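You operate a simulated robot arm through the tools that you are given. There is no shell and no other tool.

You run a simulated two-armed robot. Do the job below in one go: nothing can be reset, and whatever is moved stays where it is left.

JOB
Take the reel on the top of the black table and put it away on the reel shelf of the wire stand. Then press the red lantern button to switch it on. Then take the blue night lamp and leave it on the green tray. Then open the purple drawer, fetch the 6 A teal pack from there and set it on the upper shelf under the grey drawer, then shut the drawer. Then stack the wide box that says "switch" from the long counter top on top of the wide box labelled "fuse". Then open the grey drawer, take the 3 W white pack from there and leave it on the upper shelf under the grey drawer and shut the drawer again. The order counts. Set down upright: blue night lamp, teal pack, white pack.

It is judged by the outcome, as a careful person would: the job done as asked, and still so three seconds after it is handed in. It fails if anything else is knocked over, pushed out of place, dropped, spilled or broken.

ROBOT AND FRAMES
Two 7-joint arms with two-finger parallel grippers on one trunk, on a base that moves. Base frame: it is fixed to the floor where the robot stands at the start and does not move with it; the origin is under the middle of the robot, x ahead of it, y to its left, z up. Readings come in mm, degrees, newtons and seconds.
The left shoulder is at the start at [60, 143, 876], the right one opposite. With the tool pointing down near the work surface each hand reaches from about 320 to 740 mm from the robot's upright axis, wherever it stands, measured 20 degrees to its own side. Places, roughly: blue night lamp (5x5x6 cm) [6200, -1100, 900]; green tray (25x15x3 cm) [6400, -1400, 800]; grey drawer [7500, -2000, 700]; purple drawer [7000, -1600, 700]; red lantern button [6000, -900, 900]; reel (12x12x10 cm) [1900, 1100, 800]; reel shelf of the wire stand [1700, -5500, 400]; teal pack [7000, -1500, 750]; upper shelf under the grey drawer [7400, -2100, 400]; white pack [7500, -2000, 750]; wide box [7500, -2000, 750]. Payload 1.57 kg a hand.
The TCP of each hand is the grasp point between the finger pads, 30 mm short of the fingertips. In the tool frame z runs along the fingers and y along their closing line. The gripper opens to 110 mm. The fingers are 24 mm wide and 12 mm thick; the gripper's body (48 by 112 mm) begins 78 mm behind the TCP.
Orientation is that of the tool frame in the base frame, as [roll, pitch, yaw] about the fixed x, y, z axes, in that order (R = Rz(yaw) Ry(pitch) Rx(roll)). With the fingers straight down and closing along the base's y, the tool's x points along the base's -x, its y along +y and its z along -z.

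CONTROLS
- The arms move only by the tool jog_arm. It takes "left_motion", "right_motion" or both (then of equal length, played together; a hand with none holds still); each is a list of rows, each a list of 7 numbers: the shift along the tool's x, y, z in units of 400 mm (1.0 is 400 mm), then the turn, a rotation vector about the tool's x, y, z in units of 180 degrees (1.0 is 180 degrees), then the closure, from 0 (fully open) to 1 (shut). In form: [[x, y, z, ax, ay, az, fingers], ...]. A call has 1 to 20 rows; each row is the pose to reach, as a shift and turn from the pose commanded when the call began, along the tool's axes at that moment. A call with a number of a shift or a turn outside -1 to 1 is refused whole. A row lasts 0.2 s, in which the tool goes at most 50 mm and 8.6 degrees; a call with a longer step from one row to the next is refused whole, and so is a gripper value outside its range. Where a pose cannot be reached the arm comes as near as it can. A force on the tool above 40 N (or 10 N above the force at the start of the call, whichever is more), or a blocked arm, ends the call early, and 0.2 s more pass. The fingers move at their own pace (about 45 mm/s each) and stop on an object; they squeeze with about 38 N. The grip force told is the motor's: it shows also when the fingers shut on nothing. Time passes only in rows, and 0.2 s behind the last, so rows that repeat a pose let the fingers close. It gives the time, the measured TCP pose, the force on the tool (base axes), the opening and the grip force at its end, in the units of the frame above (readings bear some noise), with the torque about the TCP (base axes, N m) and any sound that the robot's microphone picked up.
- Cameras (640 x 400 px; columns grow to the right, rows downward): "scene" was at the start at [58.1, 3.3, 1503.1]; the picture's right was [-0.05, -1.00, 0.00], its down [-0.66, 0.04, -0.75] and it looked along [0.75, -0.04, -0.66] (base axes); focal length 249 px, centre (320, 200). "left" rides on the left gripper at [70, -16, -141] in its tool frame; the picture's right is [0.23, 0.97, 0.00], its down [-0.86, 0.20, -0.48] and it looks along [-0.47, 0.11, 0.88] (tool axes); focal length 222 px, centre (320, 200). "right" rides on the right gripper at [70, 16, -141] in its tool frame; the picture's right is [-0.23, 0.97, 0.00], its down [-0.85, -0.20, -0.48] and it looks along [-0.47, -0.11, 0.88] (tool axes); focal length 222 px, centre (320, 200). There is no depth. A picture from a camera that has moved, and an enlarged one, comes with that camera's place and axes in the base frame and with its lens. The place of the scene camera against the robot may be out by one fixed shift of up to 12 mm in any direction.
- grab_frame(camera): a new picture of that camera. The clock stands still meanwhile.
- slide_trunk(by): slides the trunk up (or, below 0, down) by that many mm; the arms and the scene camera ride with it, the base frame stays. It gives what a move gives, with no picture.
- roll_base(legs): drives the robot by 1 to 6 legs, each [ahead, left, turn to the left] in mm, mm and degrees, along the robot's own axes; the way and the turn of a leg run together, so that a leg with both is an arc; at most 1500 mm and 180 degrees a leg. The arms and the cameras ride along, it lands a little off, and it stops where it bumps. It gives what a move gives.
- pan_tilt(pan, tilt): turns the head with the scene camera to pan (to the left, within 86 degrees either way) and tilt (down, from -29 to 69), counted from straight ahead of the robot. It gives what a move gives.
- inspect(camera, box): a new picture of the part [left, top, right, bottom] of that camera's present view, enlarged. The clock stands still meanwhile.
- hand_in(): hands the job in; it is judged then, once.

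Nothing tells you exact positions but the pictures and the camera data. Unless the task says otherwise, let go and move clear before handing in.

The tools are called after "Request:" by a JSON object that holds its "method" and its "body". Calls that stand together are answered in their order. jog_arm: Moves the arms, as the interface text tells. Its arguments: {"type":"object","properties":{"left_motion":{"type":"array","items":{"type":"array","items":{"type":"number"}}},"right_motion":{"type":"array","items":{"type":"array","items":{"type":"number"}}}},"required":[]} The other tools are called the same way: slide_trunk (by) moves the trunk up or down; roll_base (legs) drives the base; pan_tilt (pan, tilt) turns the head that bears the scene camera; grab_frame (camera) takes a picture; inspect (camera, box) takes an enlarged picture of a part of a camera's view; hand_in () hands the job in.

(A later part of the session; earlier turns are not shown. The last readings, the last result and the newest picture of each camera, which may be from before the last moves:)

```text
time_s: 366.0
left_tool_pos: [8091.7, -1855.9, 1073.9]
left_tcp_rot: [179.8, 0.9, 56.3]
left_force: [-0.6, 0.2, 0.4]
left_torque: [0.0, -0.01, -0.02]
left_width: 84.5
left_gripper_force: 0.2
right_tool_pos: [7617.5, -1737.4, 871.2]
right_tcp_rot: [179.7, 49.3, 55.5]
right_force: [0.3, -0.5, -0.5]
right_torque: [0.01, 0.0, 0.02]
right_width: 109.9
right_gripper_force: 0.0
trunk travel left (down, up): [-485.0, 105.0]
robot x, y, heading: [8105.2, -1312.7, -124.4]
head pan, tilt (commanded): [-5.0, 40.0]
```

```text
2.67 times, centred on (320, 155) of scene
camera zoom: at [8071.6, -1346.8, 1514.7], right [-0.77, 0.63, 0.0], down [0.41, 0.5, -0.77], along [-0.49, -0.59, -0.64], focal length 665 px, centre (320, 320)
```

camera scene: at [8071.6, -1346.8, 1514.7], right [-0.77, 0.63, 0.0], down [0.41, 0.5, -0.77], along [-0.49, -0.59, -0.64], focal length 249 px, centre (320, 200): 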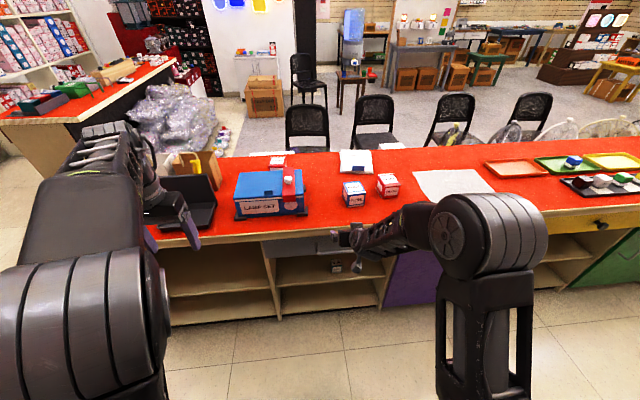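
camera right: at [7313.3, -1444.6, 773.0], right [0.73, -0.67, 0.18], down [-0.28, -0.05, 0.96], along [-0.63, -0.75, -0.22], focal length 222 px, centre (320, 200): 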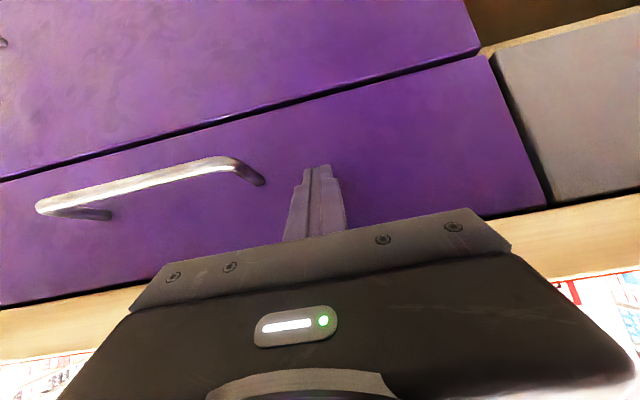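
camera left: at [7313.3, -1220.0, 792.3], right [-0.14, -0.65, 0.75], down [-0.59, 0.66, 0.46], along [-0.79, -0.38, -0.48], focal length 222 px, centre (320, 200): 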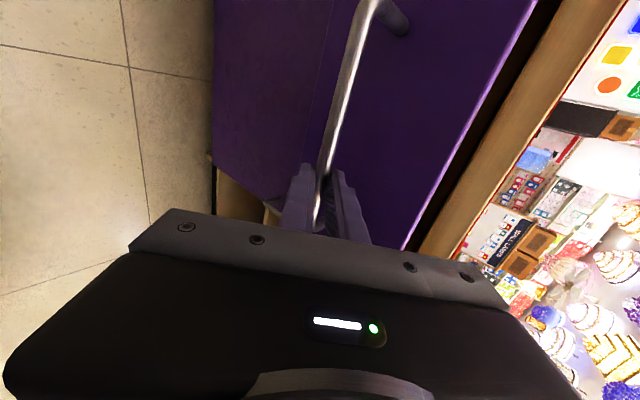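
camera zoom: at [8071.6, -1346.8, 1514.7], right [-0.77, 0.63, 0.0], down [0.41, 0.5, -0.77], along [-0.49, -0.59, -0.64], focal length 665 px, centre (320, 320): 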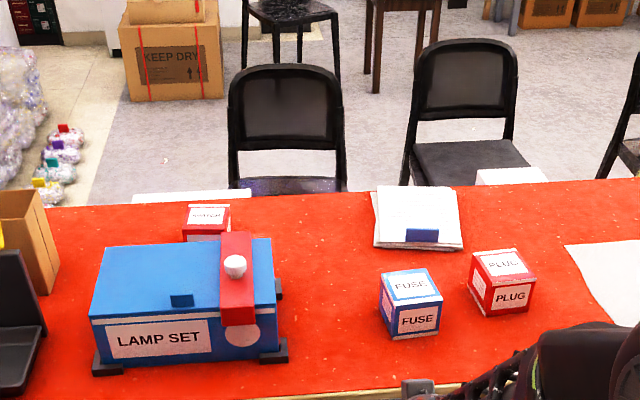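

Request:
{"method": "inspect", "body": {"camera": "scene", "box": [255, 140, 315, 180]}}

Request:
{"method": "inspect", "body": {"camera": "scene", "box": [330, 160, 410, 220]}}

```text
10.00 times, centred on (285, 160) of scene
camera zoom: at [8071.6, -1346.8, 1514.7], right [-0.77, 0.63, 0.0], down [0.41, 0.5, -0.77], along [-0.49, -0.59, -0.64], focal length 2494 px, centre (670, 600)
```

zoom: 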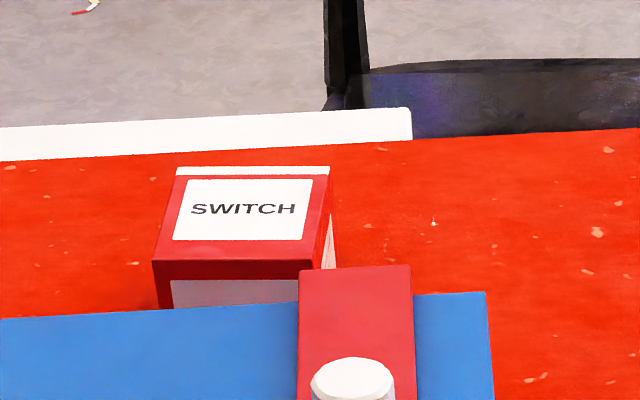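

```text
6.67 times, centred on (370, 190) of scene
camera zoom: at [8071.6, -1346.8, 1514.7], right [-0.77, 0.63, 0.0], down [0.41, 0.5, -0.77], along [-0.49, -0.59, -0.64], focal length 1663 px, centre (-13, 267)
```

zoom: 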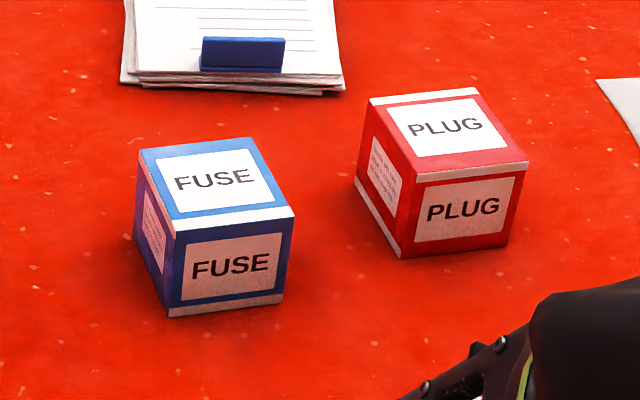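

The SWITCH box is the red one behind the LAMP SET case at about (7580, −2250); the wide FUSE box is the blue one at about (7430, −1900). I'll raise the trunk, lift and retract the left arm, and bring the right hand back to near-vertical before approaching the switch box.

Request:
{"method": "slide_trunk", "body": {"by": 100}}

Request:
{"method": "jog_arm", "body": {"left_motion": [[0.03, 0, -0.04, 0, 0, 0, 0], [0.06, 0, -0.08, 0, 0, 0, 0], [0.09, 0, -0.12, 0, 0, 0, 0], [0.12, 0, -0.16, 0, 0, 0, 0], [0.15, 0, -0.2, 0, 0, 0, 0], [0.18, 0, -0.24, 0, 0, 0, 0], [0.2, 0, -0.26, 0, 0, 0, 0], [0.2, 0, -0.26, 0, 0, 0, 0]], "right_motion": [[0, 0, 0, 0, 0.03, 0, 0], [0, 0, 0, 0, 0.06, 0, 0], [0, 0, 0, 0, 0.09, 0, 0], [0, 0, 0, 0, 0.12, 0, 0], [0, 0, 0, 0, 0.15, 0, 0], [0, 0, 0, 0, 0.163, 0, 0], [0, 0, 0, 0, 0.163, 0, 0], [0, 0, 0, 0, 0.163, 0, 0]]}}

Request:
{"method": "grab_frame", "body": {"camera": "scene"}}

```text
time_s: 367.3
left_tool_pos: [8091.4, -1856.6, 1173.4]
left_tcp_rot: [179.7, 0.9, 56.3]
left_force: [-0.2, -0.8, 0.8]
left_torque: [-0.01, -0.01, 0.02]
left_width: 85.0
left_gripper_force: 0.1
right_tool_pos: [7617.5, -1738.6, 971.2]
right_tcp_rot: [179.6, 49.3, 55.4]
right_force: [-0.2, 0.4, 0.0]
right_torque: [0.02, -0.01, 0.01]
right_width: 110.1
right_gripper_force: 0.0
trunk travel left (down, up): [-585.0, 5.0]
robot x, y, heading: [8104.2, -1315.3, -124.1]
head pan, tilt (commanded): [-5.0, 40.0]
```

```text
time_s: 369.1
left_tool_pos: [8129.7, -1801.0, 1178.9]
left_tcp_rot: [179.7, 1.2, 56.3]
left_force: [0.7, -0.1, -0.4]
left_torque: [0.04, -0.03, -0.02]
left_width: 109.9
left_gripper_force: 0.2
left hand out of reach, approached as far as the arm can: row 1, 2, 3, 4, 5, 6, 7, 8
right_tool_pos: [7618.3, -1737.3, 970.6]
right_tcp_rot: [179.7, 19.9, 55.7]
right_force: [0.5, -0.8, 0.2]
right_torque: [0.02, 0.03, 0.0]
right_width: 109.8
right_gripper_force: 0.1
trunk travel left (down, up): [-585.0, 5.0]
robot x, y, heading: [8106.8, -1310.8, -124.6]
head pan, tilt (commanded): [-5.0, 40.0]
```

```text
taken
camera scene: at [8071.5, -1346.9, 1614.7], right [-0.77, 0.63, 0.0], down [0.41, 0.5, -0.77], along [-0.49, -0.59, -0.64], focal length 249 px, centre (320, 200)
```

scene: 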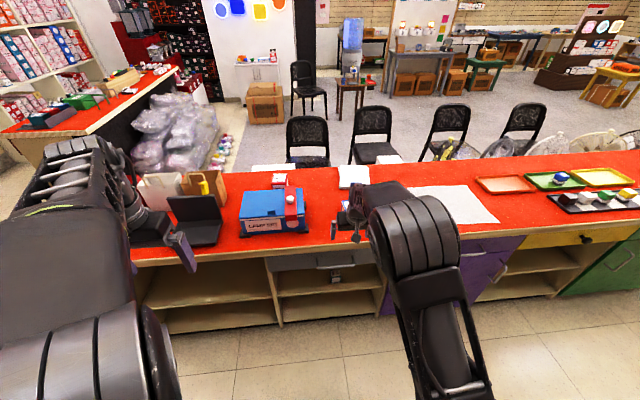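

Request:
{"method": "jog_arm", "body": {"right_motion": [[-0.02, 0, -0.06, 0, 0, 0, 0], [-0.04, 0, -0.12, 0, 0, 0, 0], [-0.065, 0, -0.18, 0, 0, 0, 0], [-0.0855, 0, -0.235, 0, 0, 0, 0], [-0.0855, 0, -0.235, 0, 0, 0, 0]]}}

Request:
{"method": "roll_base", "body": {"legs": [[0, 0, 1.7], [0, 210, 0]]}}

Request:
{"method": "pan_tilt", "body": {"pan": 0, "tilt": 40}}

Request:
{"method": "grab_frame", "body": {"camera": "scene"}}

```text
time_s: 370.3
left_tool_pos: [8128.6, -1801.6, 1180.2]
left_tcp_rot: [179.6, 1.2, 56.3]
left_force: [-1.0, 0.8, 0.3]
left_torque: [-0.02, 0.0, 0.03]
left_width: 109.9
left_gripper_force: 0.0
right_tool_pos: [7617.5, -1737.7, 1070.1]
right_tcp_rot: [179.6, 20.0, 55.7]
right_force: [-0.6, -0.8, -0.9]
right_torque: [0.03, -0.02, 0.0]
right_width: 109.9
right_gripper_force: 0.2
trunk travel left (down, up): [-585.0, 5.0]
robot x, y, heading: [8108.3, -1311.7, -124.2]
head pan, tilt (commanded): [-5.0, 40.0]
```

```text
time_s: 372.4
left_tool_pos: [8321.3, -1916.3, 1180.4]
left_tcp_rot: [179.8, 1.1, 57.8]
left_force: [0.0, 0.2, 0.2]
left_torque: [0.02, -0.01, -0.01]
left_width: 109.8
left_gripper_force: 0.1
right_tool_pos: [7809.6, -1864.7, 1071.0]
right_tcp_rot: [179.7, 20.0, 57.2]
right_force: [-0.2, -0.4, 0.4]
right_torque: [0.0, 0.04, -0.01]
right_width: 109.9
right_gripper_force: 0.0
trunk travel left (down, up): [-585.0, 5.0]
robot x, y, heading: [8283.4, -1429.5, -122.7]
head pan, tilt (commanded): [-5.0, 40.0]
```

```text
time_s: 373.0
left_tool_pos: [8320.3, -1915.1, 1179.7]
left_tcp_rot: [179.7, 1.1, 57.8]
left_force: [0.2, -0.1, -0.5]
left_torque: [0.0, -0.02, -0.01]
left_width: 110.3
left_gripper_force: 0.1
right_tool_pos: [7808.0, -1865.9, 1071.6]
right_tcp_rot: [179.6, 20.0, 57.1]
right_force: [-0.5, 0.8, -0.4]
right_torque: [0.01, 0.02, 0.01]
right_width: 110.1
right_gripper_force: 0.2
trunk travel left (down, up): [-585.0, 5.0]
robot x, y, heading: [8278.7, -1429.4, -122.5]
head pan, tilt (commanded): [0.0, 40.0]
```

```text
taken
camera scene: at [8256.7, -1466.4, 1614.7], right [-0.84, 0.54, 0.0], down [0.35, 0.54, -0.77], along [-0.42, -0.64, -0.64], focal length 249 px, centre (320, 200)
```

scene: 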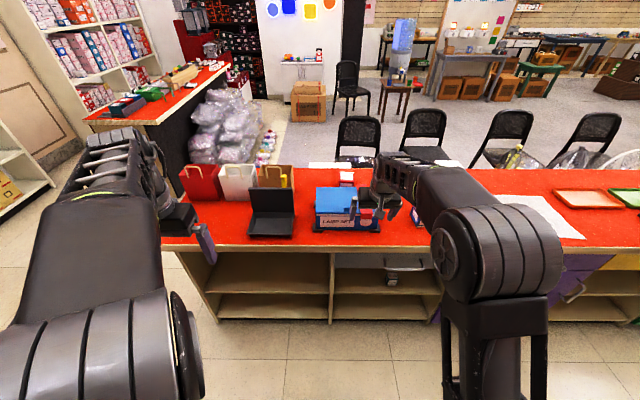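

Everything tall on the counter (bags, laptop) stays below the raised hands. I'll drive forward about 320 mm to reach over the case to the SWITCH box.

Request:
{"method": "roll_base", "body": {"legs": [[320, 0, 0]]}}

Request:
{"method": "grab_frame", "body": {"camera": "scene"}}

Request:
{"method": "grab_frame", "body": {"camera": "right"}}

```text
time_s: 375.2
left_tool_pos: [8141.7, -2191.7, 1179.4]
left_tcp_rot: [179.7, 1.1, 57.8]
left_force: [-0.4, -0.5, 0.8]
left_torque: [0.03, 0.01, -0.03]
left_width: 110.1
left_gripper_force: 0.2
right_tool_pos: [7629.5, -2139.7, 1071.3]
right_tcp_rot: [179.7, 20.0, 57.3]
right_force: [-0.3, 0.4, -0.3]
right_torque: [-0.06, -0.02, 0.02]
right_width: 110.2
right_gripper_force: 0.1
trunk travel left (down, up): [-585.0, 5.0]
robot x, y, heading: [8107.9, -1705.7, -123.3]
head pan, tilt (commanded): [0.0, 40.0]
```

```text
taken
camera scene: at [8078.6, -1742.6, 1614.7], right [-0.84, 0.54, 0.0], down [0.35, 0.54, -0.77], along [-0.42, -0.64, -0.64], focal length 249 px, centre (320, 200)
```

scene: 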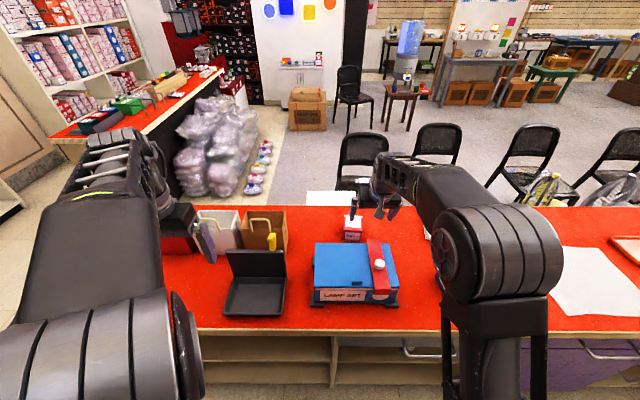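

```text
taken
camera right: at [7704.0, -2054.2, 1178.9], right [0.7, -0.71, 0.08], down [-0.52, -0.43, 0.74], along [-0.49, -0.56, -0.67], focal length 222 px, centre (320, 200)
```

right: 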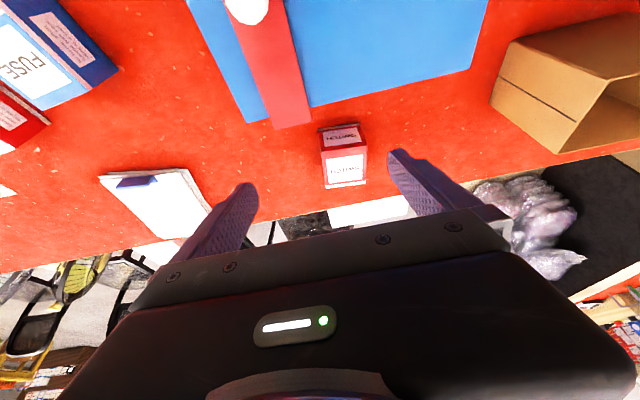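

Request:
{"method": "inspect", "body": {"camera": "right", "box": [260, 90, 440, 220]}}

Request:
{"method": "inspect", "body": {"camera": "scene", "box": [300, 180, 420, 310]}}

```text
3.08 times, centred on (350, 155) of right
camera zoom: at [7704.0, -2054.2, 1178.9], right [0.7, -0.71, 0.08], down [-0.52, -0.43, 0.74], along [-0.49, -0.56, -0.67], focal length 684 px, centre (228, 338)
```

zoom: 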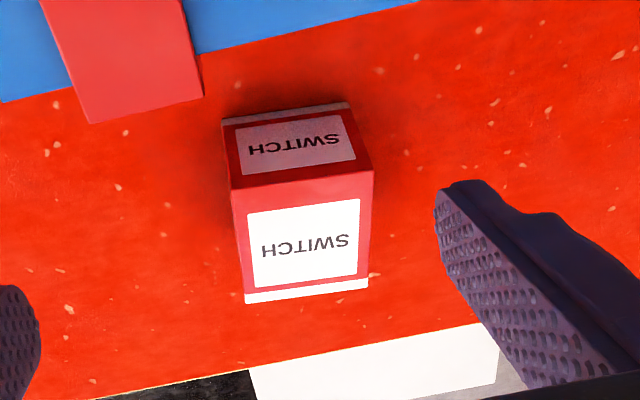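

```text
3.08 times, centred on (360, 245) of scene
camera zoom: at [8078.6, -1742.6, 1614.7], right [-0.84, 0.54, 0.0], down [0.35, 0.54, -0.77], along [-0.42, -0.64, -0.64], focal length 767 px, centre (197, 62)
```

zoom: 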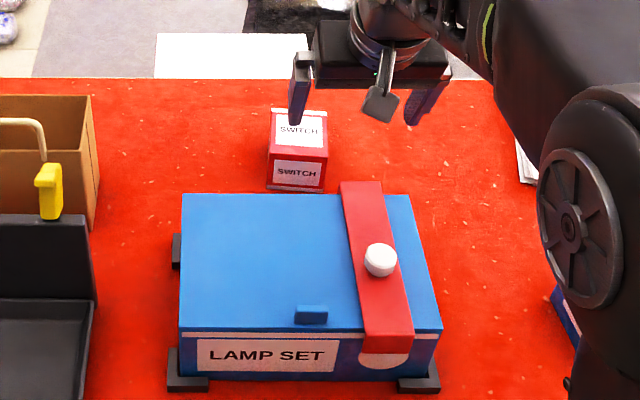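

The SWITCH box centre is about (7593, −2245), top near z 922, turned about 7° from my tool. I'll bring the right hand above it with that yaw and then look again.

Request:
{"method": "jog_arm", "body": {"right_motion": [[-0.06, 0.016, 0.022, 0.0035, 0, 0.0095, 0], [-0.12, 0.032, 0.044, 0.007, 0, 0.019, 0], [-0.18, 0.048, 0.066, 0.0105, 0, 0.0286, 0], [-0.242, 0.065, 0.088, 0.0139, 0, 0.0381, 0], [-0.22, 0.065, 0.15, 0.0139, 0, 0.0381, 0], [-0.195, 0.065, 0.22, 0.0139, 0, 0.0381, 0], [-0.1685, 0.065, 0.29, 0.0139, 0, 0.0381, 0], [-0.1685, 0.065, 0.29, 0.0139, 0, 0.0381, 0]]}}

Request:
{"method": "inspect", "body": {"camera": "right", "box": [200, 80, 440, 240]}}

Request:
{"method": "inspect", "body": {"camera": "scene", "box": [300, 180, 420, 310]}}

```text
time_s: 377.0
left_tool_pos: [8142.2, -2190.7, 1180.6]
left_tcp_rot: [179.7, 1.3, 57.7]
left_force: [0.4, 0.0, -0.5]
left_torque: [-0.01, -0.03, -0.03]
left_width: 110.0
left_gripper_force: 0.0
right_tool_pos: [7597.3, -2240.5, 985.2]
right_tcp_rot: [179.7, 20.0, 49.8]
right_force: [-0.2, -0.4, -0.4]
right_torque: [0.04, 0.0, 0.02]
right_width: 110.4
right_gripper_force: 0.0
trunk travel left (down, up): [-585.0, 5.0]
robot x, y, heading: [8105.8, -1702.2, -123.0]
head pan, tilt (commanded): [0.0, 40.0]
```

```text
2.50 times, centred on (320, 160) of right
camera zoom: at [7682.5, -2163.8, 1093.1], right [0.61, -0.79, 0.08], down [-0.57, -0.36, 0.74], along [-0.56, -0.5, -0.67], focal length 555 px, centre (320, 300)
```

zoom: 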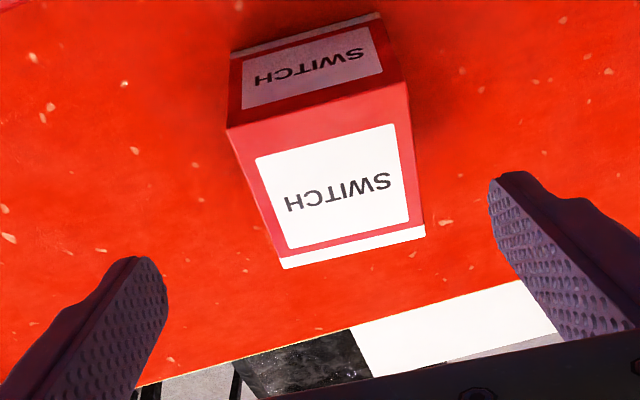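

```text
3.08 times, centred on (360, 245) of scene
camera zoom: at [8079.3, -1741.6, 1614.7], right [-0.84, 0.54, 0.0], down [0.35, 0.54, -0.77], along [-0.42, -0.64, -0.64], focal length 767 px, centre (197, 62)
```

zoom: 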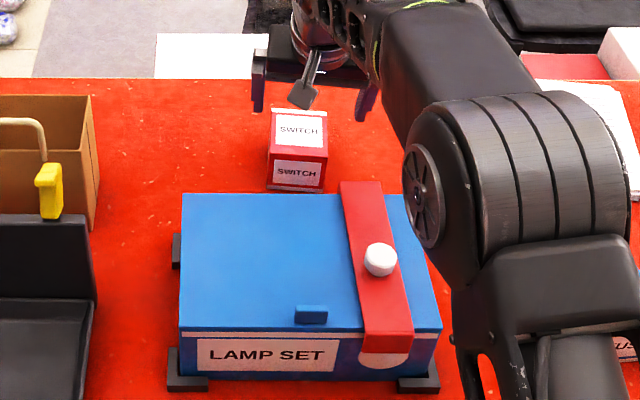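

Well aligned; I'll nudge 6 mm forward and 4 mm left while descending around the box, then check.

Request:
{"method": "jog_arm", "body": {"right_motion": [[0.01, 0.01, 0.045, 0, 0, 0, 0], [0.022, 0.01, 0.09, 0, 0, 0, 0], [0.034, 0.01, 0.13, 0, 0, 0, 0], [0.046, 0.01, 0.165, 0, 0, 0, 0], [0.057, 0.01, 0.2, 0, 0, 0, 0], [0.057, 0.01, 0.2, 0, 0, 0, 0]]}}

Request:
{"method": "inspect", "body": {"camera": "right", "box": [200, 80, 440, 240]}}

Request:
{"method": "inspect", "body": {"camera": "scene", "box": [300, 180, 420, 310]}}

```text
time_s: 378.4
left_tool_pos: [8141.9, -2191.1, 1178.8]
left_tcp_rot: [179.7, 1.2, 57.8]
left_force: [0.1, -0.4, 0.3]
left_torque: [0.01, -0.01, 0.02]
left_width: 109.8
left_gripper_force: 0.1
right_tool_pos: [7596.5, -2249.3, 902.9]
right_tcp_rot: [179.7, 19.9, 49.8]
right_force: [0.1, 0.5, -0.4]
right_torque: [0.04, 0.0, 0.02]
right_width: 109.7
right_gripper_force: 0.0
trunk travel left (down, up): [-585.0, 5.0]
robot x, y, heading: [8105.7, -1702.1, -122.7]
head pan, tilt (commanded): [0.0, 40.0]
```

```text
2.50 times, centred on (320, 160) of right
camera zoom: at [7681.7, -2173.3, 1011.5], right [0.61, -0.79, 0.08], down [-0.57, -0.36, 0.74], along [-0.56, -0.5, -0.67], focal length 555 px, centre (320, 300)
```

zoom: 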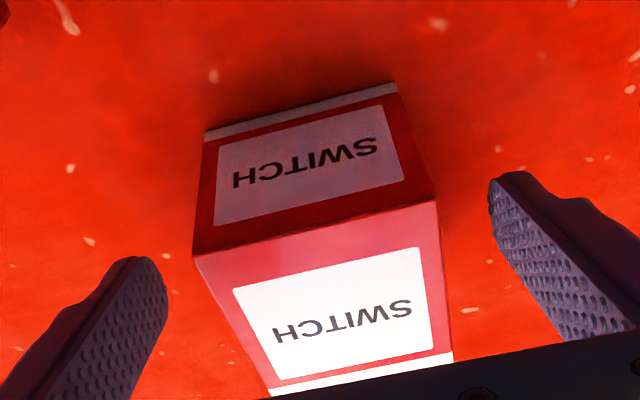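

```text
3.08 times, centred on (360, 245) of scene
camera zoom: at [8079.4, -1741.4, 1614.7], right [-0.84, 0.54, 0.0], down [0.35, 0.54, -0.77], along [-0.42, -0.64, -0.64], focal length 767 px, centre (197, 62)
```

zoom: 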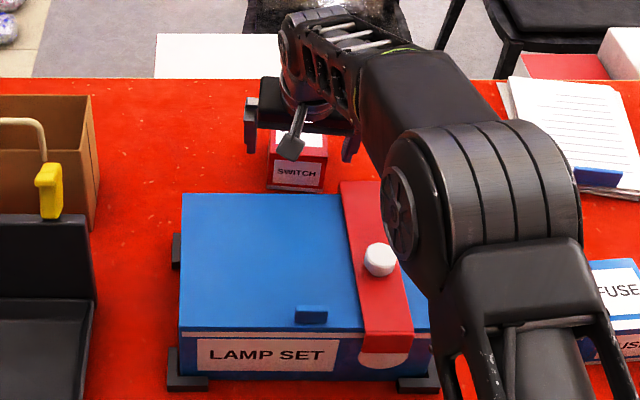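

The fingers straddle the SWITCH box. Closing.

Request:
{"method": "jog_arm", "body": {"right_motion": [[0, 0, 0, 0, 0, 0, 0.3], [0, 0, 0, 0, 0, 0, 0.6], [0, 0, 0, 0, 0, 0, 1], [0, 0, 0, 0, 0, 0, 1], [0, 0, 0, 0, 0, 0, 1], [0, 0, 0, 0, 0, 0, 1]]}}

Request:
{"method": "inspect", "body": {"camera": "right", "box": [200, 80, 440, 240]}}

```text
time_s: 379.8
left_tool_pos: [8142.1, -2191.2, 1180.2]
left_tcp_rot: [179.7, 1.2, 57.8]
left_force: [-1.3, -1.0, -0.5]
left_torque: [0.0, 0.0, 0.01]
left_width: 110.1
left_gripper_force: 0.1
right_tool_pos: [7595.5, -2249.8, 903.6]
right_tcp_rot: [179.7, 20.0, 49.8]
right_force: [0.6, -0.8, -0.1]
right_torque: [0.02, 0.0, 0.04]
right_width: 74.1
right_gripper_force: 38.3
trunk travel left (down, up): [-585.0, 5.0]
robot x, y, heading: [8104.1, -1701.0, -122.9]
head pan, tilt (commanded): [0.0, 40.0]
```

```text
2.50 times, centred on (320, 160) of right
camera zoom: at [7681.7, -2173.4, 1011.7], right [0.61, -0.79, 0.08], down [-0.57, -0.36, 0.74], along [-0.56, -0.5, -0.67], focal length 555 px, centre (320, 300)
```

zoom: 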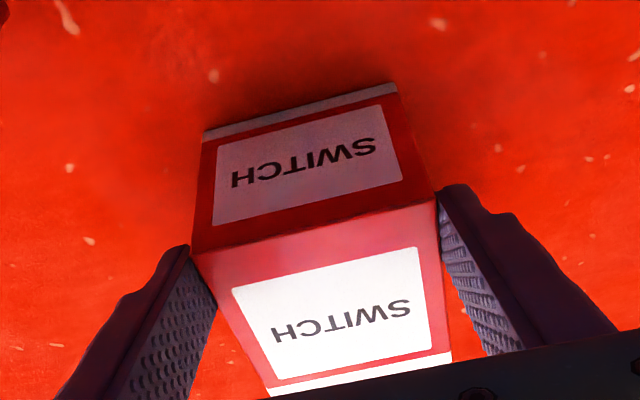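

Gripped at 74 mm. Lifting straight up well above the case.

Request:
{"method": "jog_arm", "body": {"right_motion": [[-0.009, 0, -0.024, 0, 0, 0, 1], [-0.034, 0, -0.094, 0, 0, 0, 1], [-0.06, 0, -0.165, 0, 0, 0, 1], [-0.085, 0, -0.235, 0, 0, 0, 1], [-0.111, 0, -0.305, 0, 0, 0, 1], [-0.1368, 0, -0.376, 0, 0, 0, 1], [-0.1368, 0, -0.376, 0, 0, 0, 1]]}}

Request:
{"method": "grab_frame", "body": {"camera": "right"}}

Request:
{"method": "grab_frame", "body": {"camera": "scene"}}

```text
time_s: 381.4
left_tool_pos: [8141.4, -2191.3, 1180.2]
left_tcp_rot: [179.7, 1.1, 57.9]
left_force: [-0.4, 0.0, -0.9]
left_torque: [-0.01, 0.03, -0.01]
left_width: 109.8
left_gripper_force: 0.1
right_tool_pos: [7594.9, -2247.2, 1063.3]
right_tcp_rot: [179.7, 19.8, 49.8]
right_force: [-0.4, -0.1, -0.3]
right_torque: [0.06, -0.08, -0.02]
right_width: 74.3
right_gripper_force: 38.2
trunk travel left (down, up): [-585.0, 5.0]
robot x, y, heading: [8106.0, -1705.9, -122.9]
head pan, tilt (commanded): [0.0, 40.0]
```

```text
taken
camera right: at [7680.4, -2172.1, 1171.9], right [0.61, -0.79, 0.08], down [-0.57, -0.36, 0.74], along [-0.56, -0.5, -0.67], focal length 222 px, centre (320, 200)
```

right: 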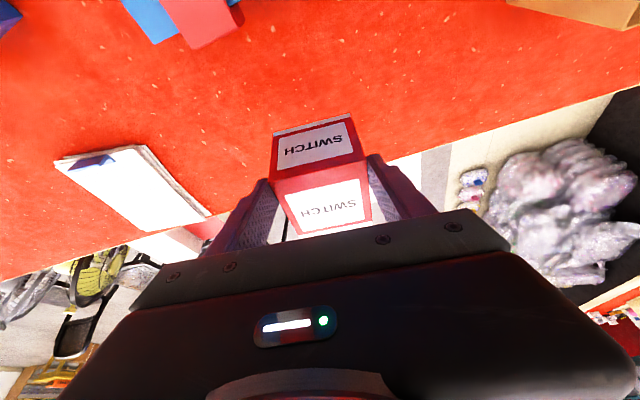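

```text
taken
camera scene: at [8078.9, -1742.0, 1614.7], right [-0.84, 0.54, 0.0], down [0.35, 0.54, -0.77], along [-0.42, -0.64, -0.64], focal length 249 px, centre (320, 200)
```

scene: 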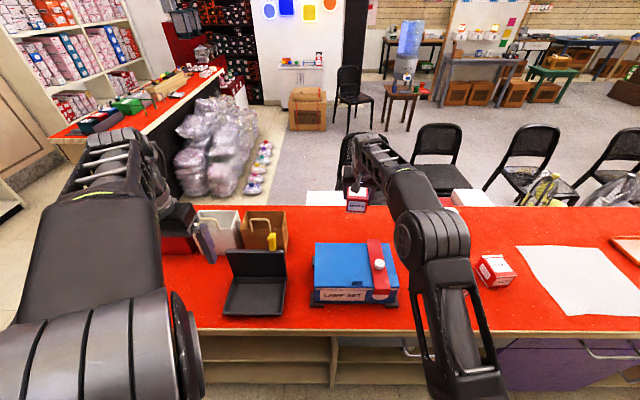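

Request:
{"method": "roll_base", "body": {"legs": [[-110, 0, 0], [0, -310, 0]]}}

Request:
{"method": "grab_frame", "body": {"camera": "right"}}

Request:
{"method": "grab_frame", "body": {"camera": "scene"}}

```text
time_s: 384.3
left_tool_pos: [7934.8, -1924.8, 1180.7]
left_tcp_rot: [179.7, 1.2, 58.1]
left_force: [-0.2, -0.1, 0.1]
left_torque: [-0.01, -0.02, -0.01]
left_width: 110.0
left_gripper_force: 0.1
right_tool_pos: [7387.6, -1984.6, 1064.1]
right_tcp_rot: [179.8, 19.9, 50.1]
right_force: [1.2, 0.6, -0.9]
right_torque: [0.04, -0.06, -0.01]
right_width: 74.4
right_gripper_force: 37.8
trunk travel left (down, up): [-585.0, 5.0]
robot x, y, heading: [7890.4, -1435.9, -122.4]
head pan, tilt (commanded): [0.0, 40.0]
```

```text
taken
camera right: at [7472.7, -1907.9, 1171.6], right [0.61, -0.79, 0.08], down [-0.57, -0.36, 0.74], along [-0.55, -0.5, -0.67], focal length 222 px, centre (320, 200)
```

right: 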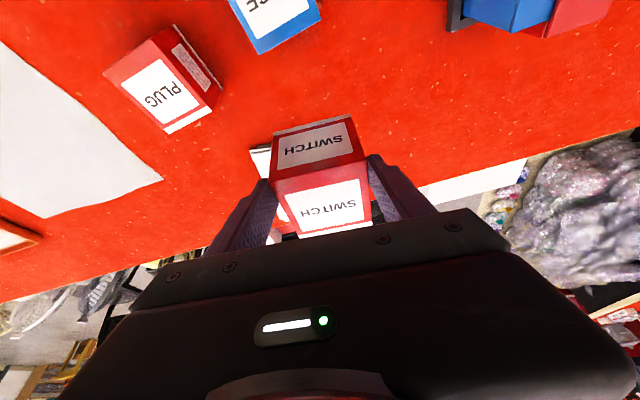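

```text
taken
camera scene: at [7868.6, -1475.3, 1614.7], right [-0.84, 0.54, 0.0], down [0.35, 0.54, -0.77], along [-0.41, -0.65, -0.64], focal length 249 px, centre (320, 200)
```

scene: 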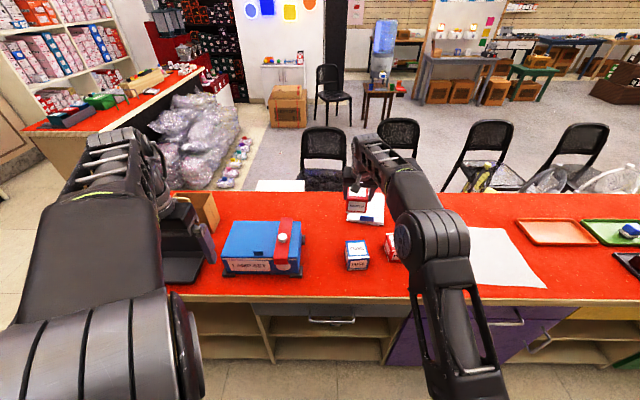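

Request:
{"method": "roll_base", "body": {"legs": [[-110, 0, 0]]}}

Request:
{"method": "grab_frame", "body": {"camera": "right"}}

Request:
{"method": "inspect", "body": {"camera": "scene", "box": [280, 150, 440, 290]}}

```text
time_s: 385.5
left_tool_pos: [7992.6, -1834.4, 1179.7]
left_tcp_rot: [179.7, 1.3, 58.2]
left_force: [1.3, 0.8, 0.1]
left_torque: [-0.04, 0.03, -0.02]
left_width: 109.9
left_gripper_force: 0.0
right_tool_pos: [7447.6, -1895.7, 1063.9]
right_tcp_rot: [179.7, 20.1, 50.2]
right_force: [-0.1, 0.5, -1.1]
right_torque: [-0.03, -0.08, -0.02]
right_width: 74.4
right_gripper_force: 38.6
trunk travel left (down, up): [-585.0, 5.0]
robot x, y, heading: [7948.3, -1348.0, -122.5]
head pan, tilt (commanded): [0.0, 40.0]
```

```text
taken
camera right: at [7532.5, -1818.7, 1172.5], right [0.61, -0.79, 0.08], down [-0.56, -0.36, 0.74], along [-0.55, -0.5, -0.67], focal length 222 px, centre (320, 200)
```

right: 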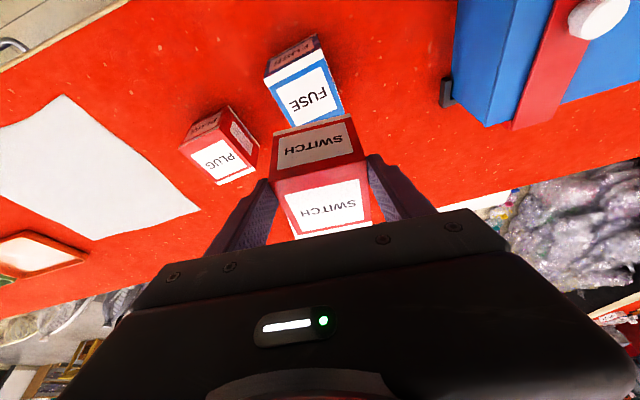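

```text
2.86 times, centred on (360, 220) of scene
camera zoom: at [7927.8, -1384.8, 1614.8], right [-0.84, 0.54, 0.0], down [0.34, 0.54, -0.77], along [-0.41, -0.65, -0.64], focal length 713 px, centre (206, 143)
```

zoom: 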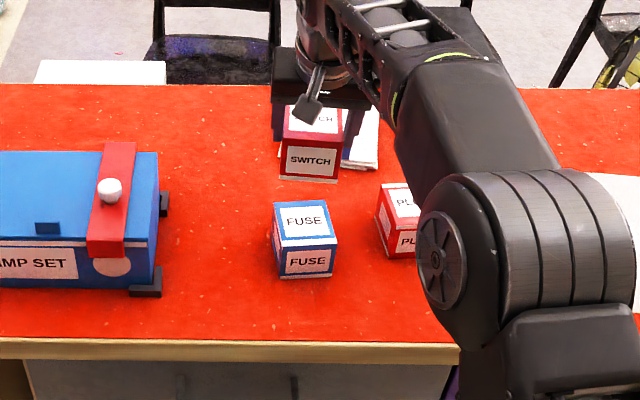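

Request:
{"method": "inspect", "body": {"camera": "right", "box": [220, 10, 400, 150]}}

```text
2.86 times, centred on (310, 80) of right
camera zoom: at [7532.5, -1818.7, 1172.5], right [0.61, -0.79, 0.08], down [-0.56, -0.36, 0.74], along [-0.55, -0.5, -0.67], focal length 635 px, centre (349, 543)
```

zoom: 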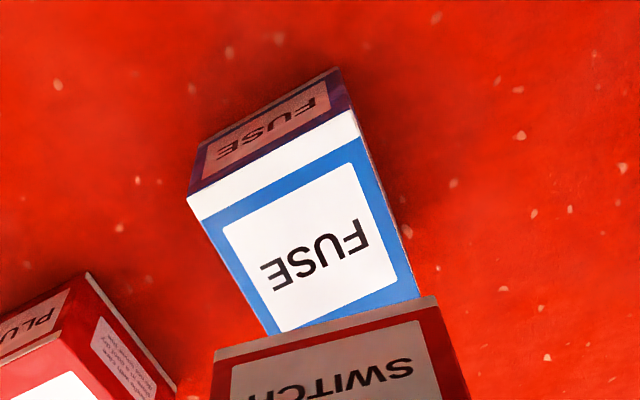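

I've measured FUSE: centre about (7440, −1896), yaw −29°, top about z 889; the SWITCH box hangs about 31 mm ahead of the grasp point with its bottom 81 mm below. I'll turn the hand 10° to match and line up above FUSE.

Request:
{"method": "jog_arm", "body": {"right_motion": [[0.02, -0.009, -0.007, -0.0066, 0, -0.018, 1], [0.04, -0.019, -0.015, -0.0132, 0, -0.036, 1], [0.0596, -0.0282, -0.0218, -0.0198, 0, -0.0543, 1], [0.082, -0.0282, 0.04, -0.0198, 0, -0.0543, 1], [0.11, -0.0282, 0.115, -0.0198, 0, -0.0543, 1], [0.1105, -0.0282, 0.117, -0.0198, 0, -0.0543, 1]]}}

Request:
{"method": "grab_frame", "body": {"camera": "right"}}

Request:
{"method": "inspect", "body": {"camera": "scene", "box": [280, 150, 440, 290]}}

```text
time_s: 386.9
left_tool_pos: [7992.9, -1834.9, 1179.6]
left_tcp_rot: [179.7, 1.3, 58.3]
left_force: [0.6, -0.4, 0.0]
left_torque: [-0.03, 0.01, -0.04]
left_width: 109.9
left_gripper_force: 0.2
right_tool_pos: [7453.0, -1870.6, 1005.0]
right_tcp_rot: [179.7, 20.0, 60.7]
right_force: [0.4, 0.3, -0.8]
right_torque: [0.06, -0.04, 0.05]
right_width: 74.1
right_gripper_force: 38.1
trunk travel left (down, up): [-585.0, 5.0]
robot x, y, heading: [7951.7, -1348.1, -122.5]
head pan, tilt (commanded): [0.0, 40.0]
```

```text
taken
camera right: at [7523.6, -1779.4, 1111.9], right [0.75, -0.66, 0.08], down [-0.49, -0.46, 0.74], along [-0.45, -0.59, -0.67], focal length 222 px, centre (320, 200)
```

right: 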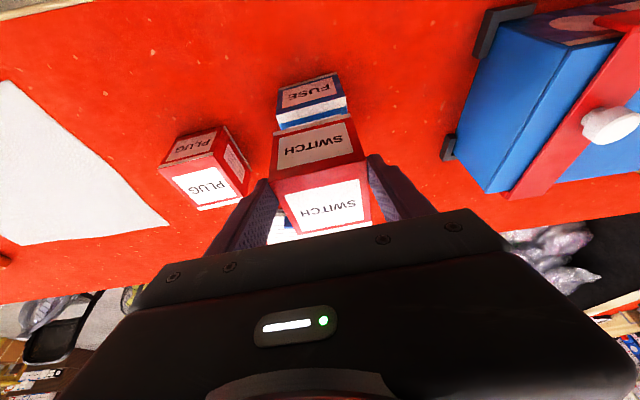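

```text
2.86 times, centred on (360, 220) of scene
camera zoom: at [7926.8, -1386.3, 1614.7], right [-0.84, 0.54, 0.0], down [0.34, 0.54, -0.77], along [-0.41, -0.65, -0.64], focal length 713 px, centre (206, 143)
```

zoom: 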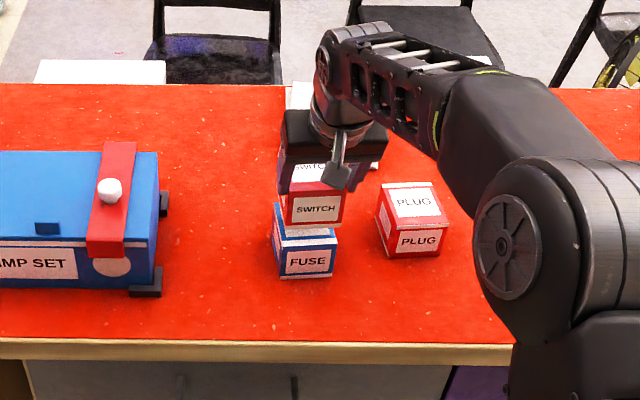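

Request:
{"method": "inspect", "body": {"camera": "right", "box": [240, 50, 400, 170]}}

Request:
{"method": "inspect", "body": {"camera": "scene", "box": [330, 190, 410, 260]}}

```text
3.33 times, centred on (320, 110) of right
camera zoom: at [7523.6, -1779.4, 1111.9], right [0.75, -0.66, 0.08], down [-0.49, -0.46, 0.74], along [-0.45, -0.59, -0.67], focal length 740 px, centre (320, 500)
```

zoom: 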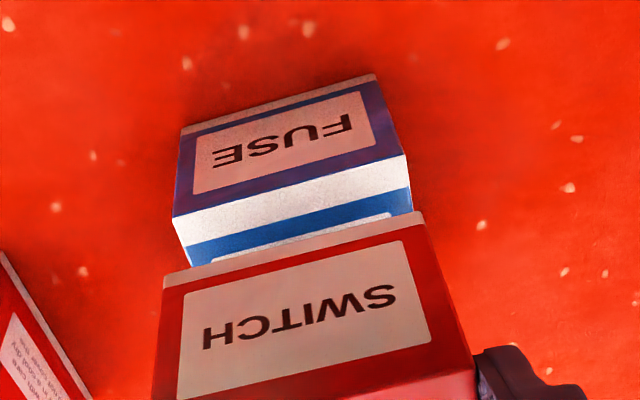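

```text
5.71 times, centred on (370, 225) of scene
camera zoom: at [7926.8, -1386.3, 1614.7], right [-0.84, 0.54, 0.0], down [0.34, 0.54, -0.77], along [-0.41, -0.65, -0.64], focal length 1425 px, centre (34, 57)
```

zoom: 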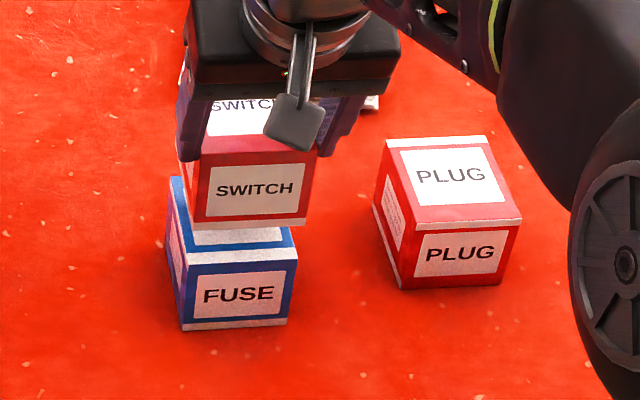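

The SWITCH box's lower edge lines up with FUSE's top edge to within a millimetre. Lowering gently onto it.

Request:
{"method": "jog_arm", "body": {"right_motion": [[0.0086, 0, 0.0235, 0, 0, 0, 1], [0.0171, 0, 0.047, 0, 0, 0, 1], [0.0222, 0, 0.0611, 0, 0, 0, 1], [0.0239, 0, 0.0658, 0, 0, 0, 1], [0.0257, 0, 0.0705, 0, 0, 0, 1], [0.0274, 0, 0.0752, 0, 0, 0, 1], [0.0274, 0, 0.0752, 0, 0, 0, 1]]}}

Request:
{"method": "inspect", "body": {"camera": "scene", "box": [330, 190, 410, 260]}}

```text
time_s: 388.5
left_tool_pos: [7994.3, -1835.6, 1180.1]
left_tcp_rot: [179.7, 1.1, 58.3]
left_force: [-0.7, 0.0, 0.0]
left_torque: [0.01, -0.01, 0.0]
left_width: 109.9
left_gripper_force: 0.1
right_tool_pos: [7454.2, -1869.7, 974.5]
right_tcp_rot: [179.7, 20.1, 60.7]
right_force: [0.3, 1.2, 5.6]
right_torque: [0.23, 0.12, -0.02]
right_width: 74.3
right_gripper_force: 38.1
trunk travel left (down, up): [-585.0, 5.0]
robot x, y, heading: [7952.6, -1347.8, -122.2]
head pan, tilt (commanded): [0.0, 40.0]
```

```text
5.71 times, centred on (370, 225) of scene
camera zoom: at [7927.5, -1385.6, 1614.8], right [-0.84, 0.54, 0.0], down [0.34, 0.54, -0.77], along [-0.41, -0.65, -0.64], focal length 1425 px, centre (34, 57)
```

zoom: 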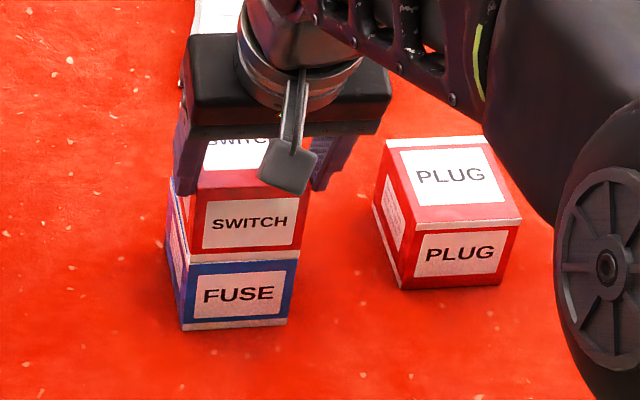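

SWITCH rests on FUSE (5.6 N), neatly aligned. Releasing and lifting the hand clear.

Request:
{"method": "jog_arm", "body": {"right_motion": [[0, 0, 0, 0, 0, 0, 0.28], [0, 0, 0, 0, 0, 0, 0.2], [0, 0, 0, 0, 0, 0, 0.1], [0, 0, 0, 0, 0, 0, 0], [0, 0, 0, 0, 0, 0, 0]]}}

Request:
{"method": "jog_arm", "body": {"right_motion": [[-0.009, 0, -0.03, 0, 0, 0, 0], [-0.03, 0, -0.09, 0, 0, 0, 0], [-0.055, 0, -0.155, 0, 0, 0, 0], [-0.075, 0, -0.21, 0, 0, 0, 0], [-0.02, 0, -0.25, 0, 0, 0, 0], [0.05, 0, -0.28, 0, 0, 0, 0], [0.05, 0, -0.28, 0, 0, 0, 0]]}}

Request:
{"method": "inspect", "body": {"camera": "scene", "box": [330, 190, 410, 260]}}

Request:
{"method": "grab_frame", "body": {"camera": "right"}}

```text
time_s: 389.7
left_tool_pos: [7992.8, -1834.6, 1179.8]
left_tcp_rot: [179.7, 1.2, 58.2]
left_force: [0.2, 0.5, -0.2]
left_torque: [0.01, -0.02, -0.03]
left_width: 110.0
left_gripper_force: 0.1
right_tool_pos: [7454.9, -1870.9, 972.2]
right_tcp_rot: [179.8, 20.0, 60.7]
right_force: [-1.4, 0.2, 0.4]
right_torque: [0.01, -0.01, -0.01]
right_width: 110.3
right_gripper_force: 0.0
trunk travel left (down, up): [-585.0, 5.0]
robot x, y, heading: [7956.2, -1346.3, -122.4]
head pan, tilt (commanded): [0.0, 40.0]
```

```text
time_s: 391.3
left_tool_pos: [7993.1, -1835.3, 1179.7]
left_tcp_rot: [179.7, 1.1, 58.2]
left_force: [-0.1, 0.4, -0.4]
left_torque: [0.02, 0.01, -0.01]
left_width: 110.1
left_gripper_force: 0.1
right_tool_pos: [7481.8, -1817.4, 1074.1]
right_tcp_rot: [179.7, 20.0, 60.7]
right_force: [0.8, -0.7, -0.1]
right_torque: [-0.01, 0.0, -0.01]
right_width: 109.8
right_gripper_force: 0.0
trunk travel left (down, up): [-585.0, 5.0]
robot x, y, heading: [7951.2, -1347.5, -122.3]
head pan, tilt (commanded): [0.0, 40.0]
```

```text
5.71 times, centred on (370, 225) of scene
camera zoom: at [7926.7, -1386.8, 1614.7], right [-0.84, 0.54, 0.0], down [0.34, 0.54, -0.77], along [-0.41, -0.65, -0.64], focal length 1425 px, centre (34, 57)
```

zoom: 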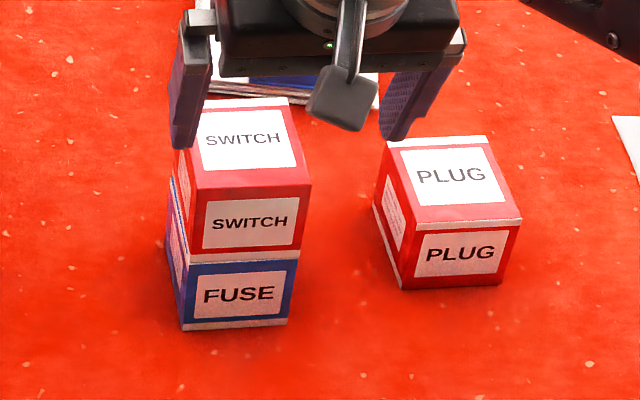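

```text
taken
camera right: at [7551.9, -1726.5, 1181.3], right [0.75, -0.66, 0.08], down [-0.49, -0.46, 0.74], along [-0.45, -0.59, -0.67], focal length 222 px, centre (320, 200)
```

right: 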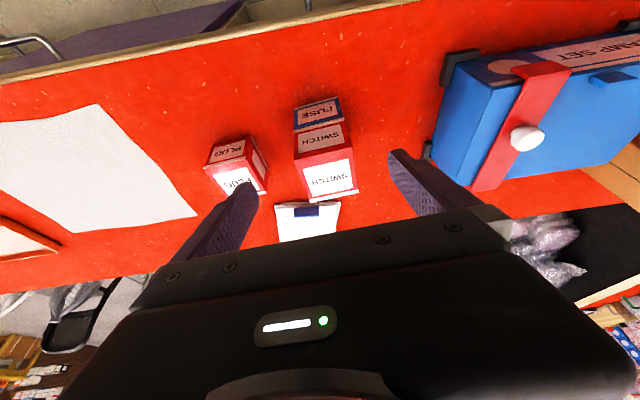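

SWITCH sits squarely on FUSE. Next is the grey drawer: I'll back off, move left to line the right hand up with its handle, and lower the trunk.

Request:
{"method": "roll_base", "body": {"legs": [[-105, 0, 0], [0, 150, 0]]}}

Request:
{"method": "jog_arm", "body": {"right_motion": [[0.06, 0, -0.022, 0, 0, 0, 0.3], [0.12, 0, -0.044, 0, 0, 0, 0.5], [0.18, 0, -0.066, 0, 0, 0, 0.6], [0.235, 0, -0.0855, 0, 0, 0, 0.6], [0.235, 0, -0.0855, 0, 0, 0, 0.6]]}}

Request:
{"method": "slide_trunk", "body": {"by": -290}}

Request:
{"method": "pan_tilt", "body": {"pan": -10, "tilt": 40}}

Request:
{"method": "grab_frame", "body": {"camera": "scene"}}

```text
time_s: 393.4
left_tool_pos: [8176.5, -1825.6, 1178.8]
left_tcp_rot: [179.9, 1.3, 58.4]
left_force: [-0.4, -0.8, 0.4]
left_torque: [-0.02, 0.02, 0.0]
left_width: 110.0
left_gripper_force: 0.0
right_tool_pos: [7666.6, -1807.5, 1073.2]
right_tcp_rot: [179.8, 20.0, 60.7]
right_force: [0.2, -0.5, -0.1]
right_torque: [0.05, 0.04, -0.02]
right_width: 109.9
right_gripper_force: 0.1
trunk travel left (down, up): [-585.0, 5.0]
robot x, y, heading: [8134.4, -1338.9, -122.5]
head pan, tilt (commanded): [0.0, 40.0]
```

```text
time_s: 394.6
left_tool_pos: [8175.4, -1826.0, 1180.3]
left_tcp_rot: [179.7, 1.2, 58.3]
left_force: [0.1, 0.0, 0.2]
left_torque: [0.0, 0.02, 0.0]
left_width: 110.1
left_gripper_force: 0.1
right_tool_pos: [7712.8, -1719.4, 1073.2]
right_tcp_rot: [179.6, 20.0, 60.7]
right_force: [-0.1, 0.3, 0.1]
right_torque: [-0.01, 0.0, -0.01]
right_width: 44.1
right_gripper_force: 0.0
trunk travel left (down, up): [-585.0, 5.0]
robot x, y, heading: [8133.6, -1336.5, -122.5]
head pan, tilt (commanded): [0.0, 40.0]
```

```text
time_s: 397.6
left_tool_pos: [8175.0, -1825.4, 889.5]
left_tcp_rot: [179.7, 1.2, 58.2]
left_force: [-0.1, -0.4, -0.7]
left_torque: [-0.05, -0.01, 0.02]
left_width: 110.1
left_gripper_force: 0.0
right_tool_pos: [7712.5, -1720.2, 785.4]
right_tcp_rot: [179.7, 19.9, 60.7]
right_force: [-0.2, -0.3, -0.6]
right_torque: [-0.04, 0.0, -0.01]
right_width: 44.0
right_gripper_force: 0.1
trunk travel left (down, up): [-295.0, 295.0]
robot x, y, heading: [8130.5, -1339.0, -122.3]
head pan, tilt (commanded): [0.0, 40.0]
```

```text
time_s: 398.3
left_tool_pos: [8175.3, -1824.5, 890.2]
left_tcp_rot: [179.7, 1.2, 58.3]
left_force: [0.6, -0.3, -0.9]
left_torque: [0.03, 0.0, -0.02]
left_width: 110.2
left_gripper_force: 0.1
right_tool_pos: [7712.2, -1721.0, 785.1]
right_tcp_rot: [179.7, 20.0, 60.7]
right_force: [0.5, 0.6, 0.3]
right_torque: [-0.01, 0.0, 0.0]
right_width: 44.0
right_gripper_force: 0.0
trunk travel left (down, up): [-295.0, 295.0]
robot x, y, heading: [8136.5, -1336.4, -122.4]
head pan, tilt (commanded): [-10.0, 40.0]
```

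```text
taken
camera scene: at [8097.0, -1367.7, 1324.7], right [-0.74, 0.67, 0.0], down [0.43, 0.47, -0.77], along [-0.52, -0.57, -0.64], focal length 249 px, centre (320, 200)
```

scene: 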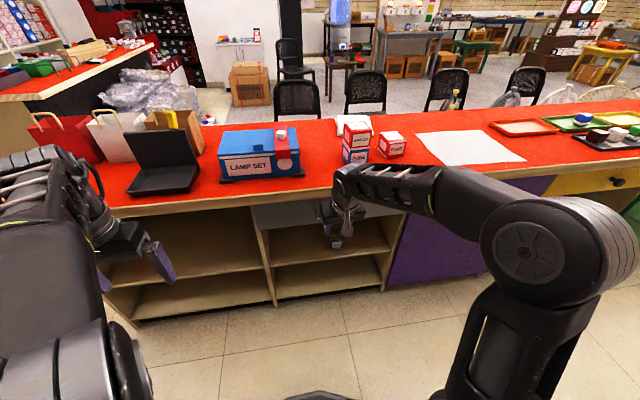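

Request:
{"method": "jog_arm", "body": {"right_motion": [[0, 0, -0.01, 0.0109, -0.0109, -0.0406, 0.6], [0, 0, -0.02, 0.0218, -0.0218, -0.0812, 0.6], [0, 0, -0.03, 0.0327, -0.0327, -0.1218, 0.6], [0, 0, -0.04, 0.0435, -0.0435, -0.1624, 0.6], [0, 0, -0.05, 0.0544, -0.0544, -0.203, 0.6], [0, 0, -0.06, 0.0653, -0.0653, -0.2437, 0.6], [0, 0, -0.07, 0.0762, -0.0762, -0.2843, 0.6], [0, 0, -0.08, 0.0871, -0.0871, -0.3249, 0.6], [0, 0, -0.09, 0.098, -0.098, -0.3655, 0.6], [0, 0, -0.1, 0.1088, -0.1088, -0.4061, 0.6], [0, 0, -0.11, 0.1197, -0.1197, -0.4467, 0.6], [0, 0, -0.12, 0.1306, -0.1306, -0.4873, 0.6], [0, 0, -0.12, 0.1306, -0.1306, -0.4873, 0.6]]}}

Request:
{"method": "grab_frame", "body": {"camera": "right"}}

Request:
{"method": "grab_frame", "body": {"camera": "scene"}}

```text
time_s: 401.1
left_tool_pos: [8175.3, -1826.0, 889.2]
left_tcp_rot: [179.7, 1.2, 58.3]
left_force: [0.2, 0.5, 0.5]
left_torque: [-0.02, -0.02, 0.0]
left_width: 110.2
left_gripper_force: 0.1
right_tool_pos: [7720.7, -1705.3, 828.4]
right_tcp_rot: [-130.0, 0.3, 151.0]
right_force: [-0.6, 0.4, -0.8]
right_torque: [0.05, 0.02, -0.01]
right_width: 44.0
right_gripper_force: 0.1
trunk travel left (down, up): [-295.0, 295.0]
robot x, y, heading: [8136.7, -1342.2, -122.1]
head pan, tilt (commanded): [-10.0, 40.0]
```

```text
taken
camera right: at [7717.9, -1568.5, 906.7], right [0.51, 0.43, -0.75], down [0.86, -0.21, 0.46], along [0.05, -0.88, -0.48], focal length 222 px, centre (320, 200)
```

right: 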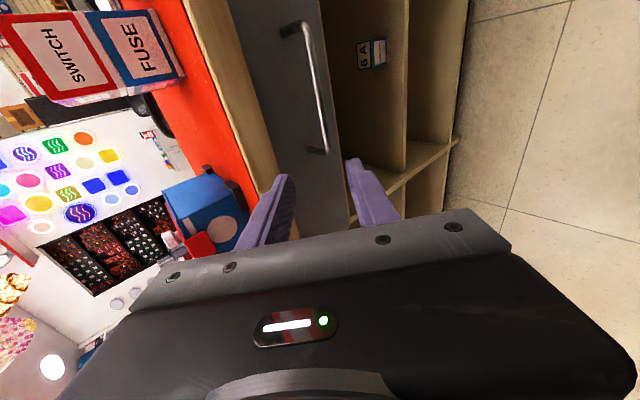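

```text
taken
camera scene: at [8096.9, -1367.6, 1324.7], right [-0.74, 0.67, 0.0], down [0.43, 0.47, -0.77], along [-0.52, -0.57, -0.64], focal length 249 px, centre (320, 200)
```

scene: 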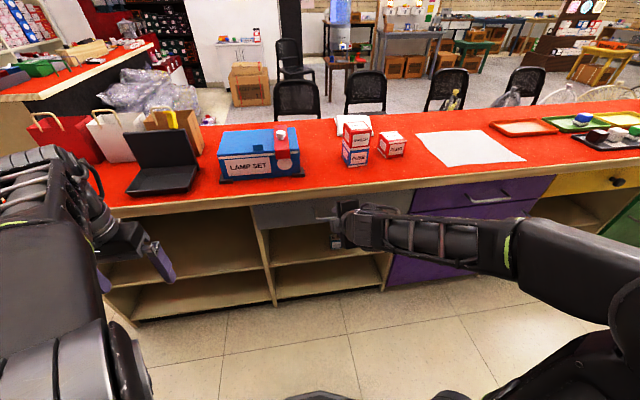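

The posture works; I can see the grey drawer's bar handle clearly (and the 6 A pack still upright on the shelf below). Zooming for precise measurement.

Request:
{"method": "inspect", "body": {"camera": "right", "box": [220, 0, 400, 200]}}

Request:
{"method": "inspect", "body": {"camera": "scene", "box": [230, 150, 430, 290]}}

```text
2.00 times, centred on (310, 100) of right
camera zoom: at [7717.9, -1568.5, 906.7], right [0.51, 0.43, -0.75], down [0.86, -0.21, 0.46], along [0.05, -0.88, -0.48], focal length 444 px, centre (340, 400)
```

zoom: 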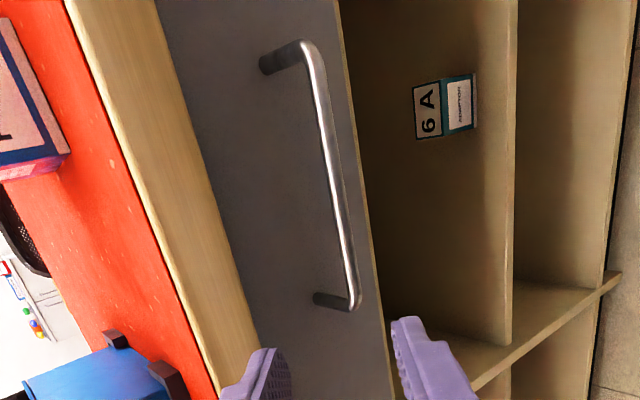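

```text
2.86 times, centred on (330, 220) of scene
camera zoom: at [8096.9, -1367.6, 1324.7], right [-0.74, 0.67, 0.0], down [0.43, 0.47, -0.77], along [-0.52, -0.57, -0.64], focal length 713 px, centre (291, 143)
```

zoom: 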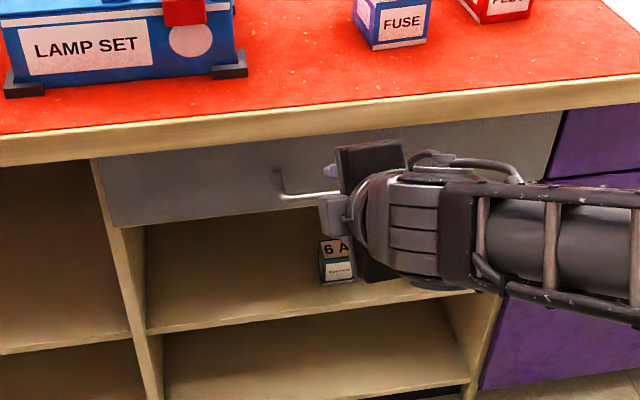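

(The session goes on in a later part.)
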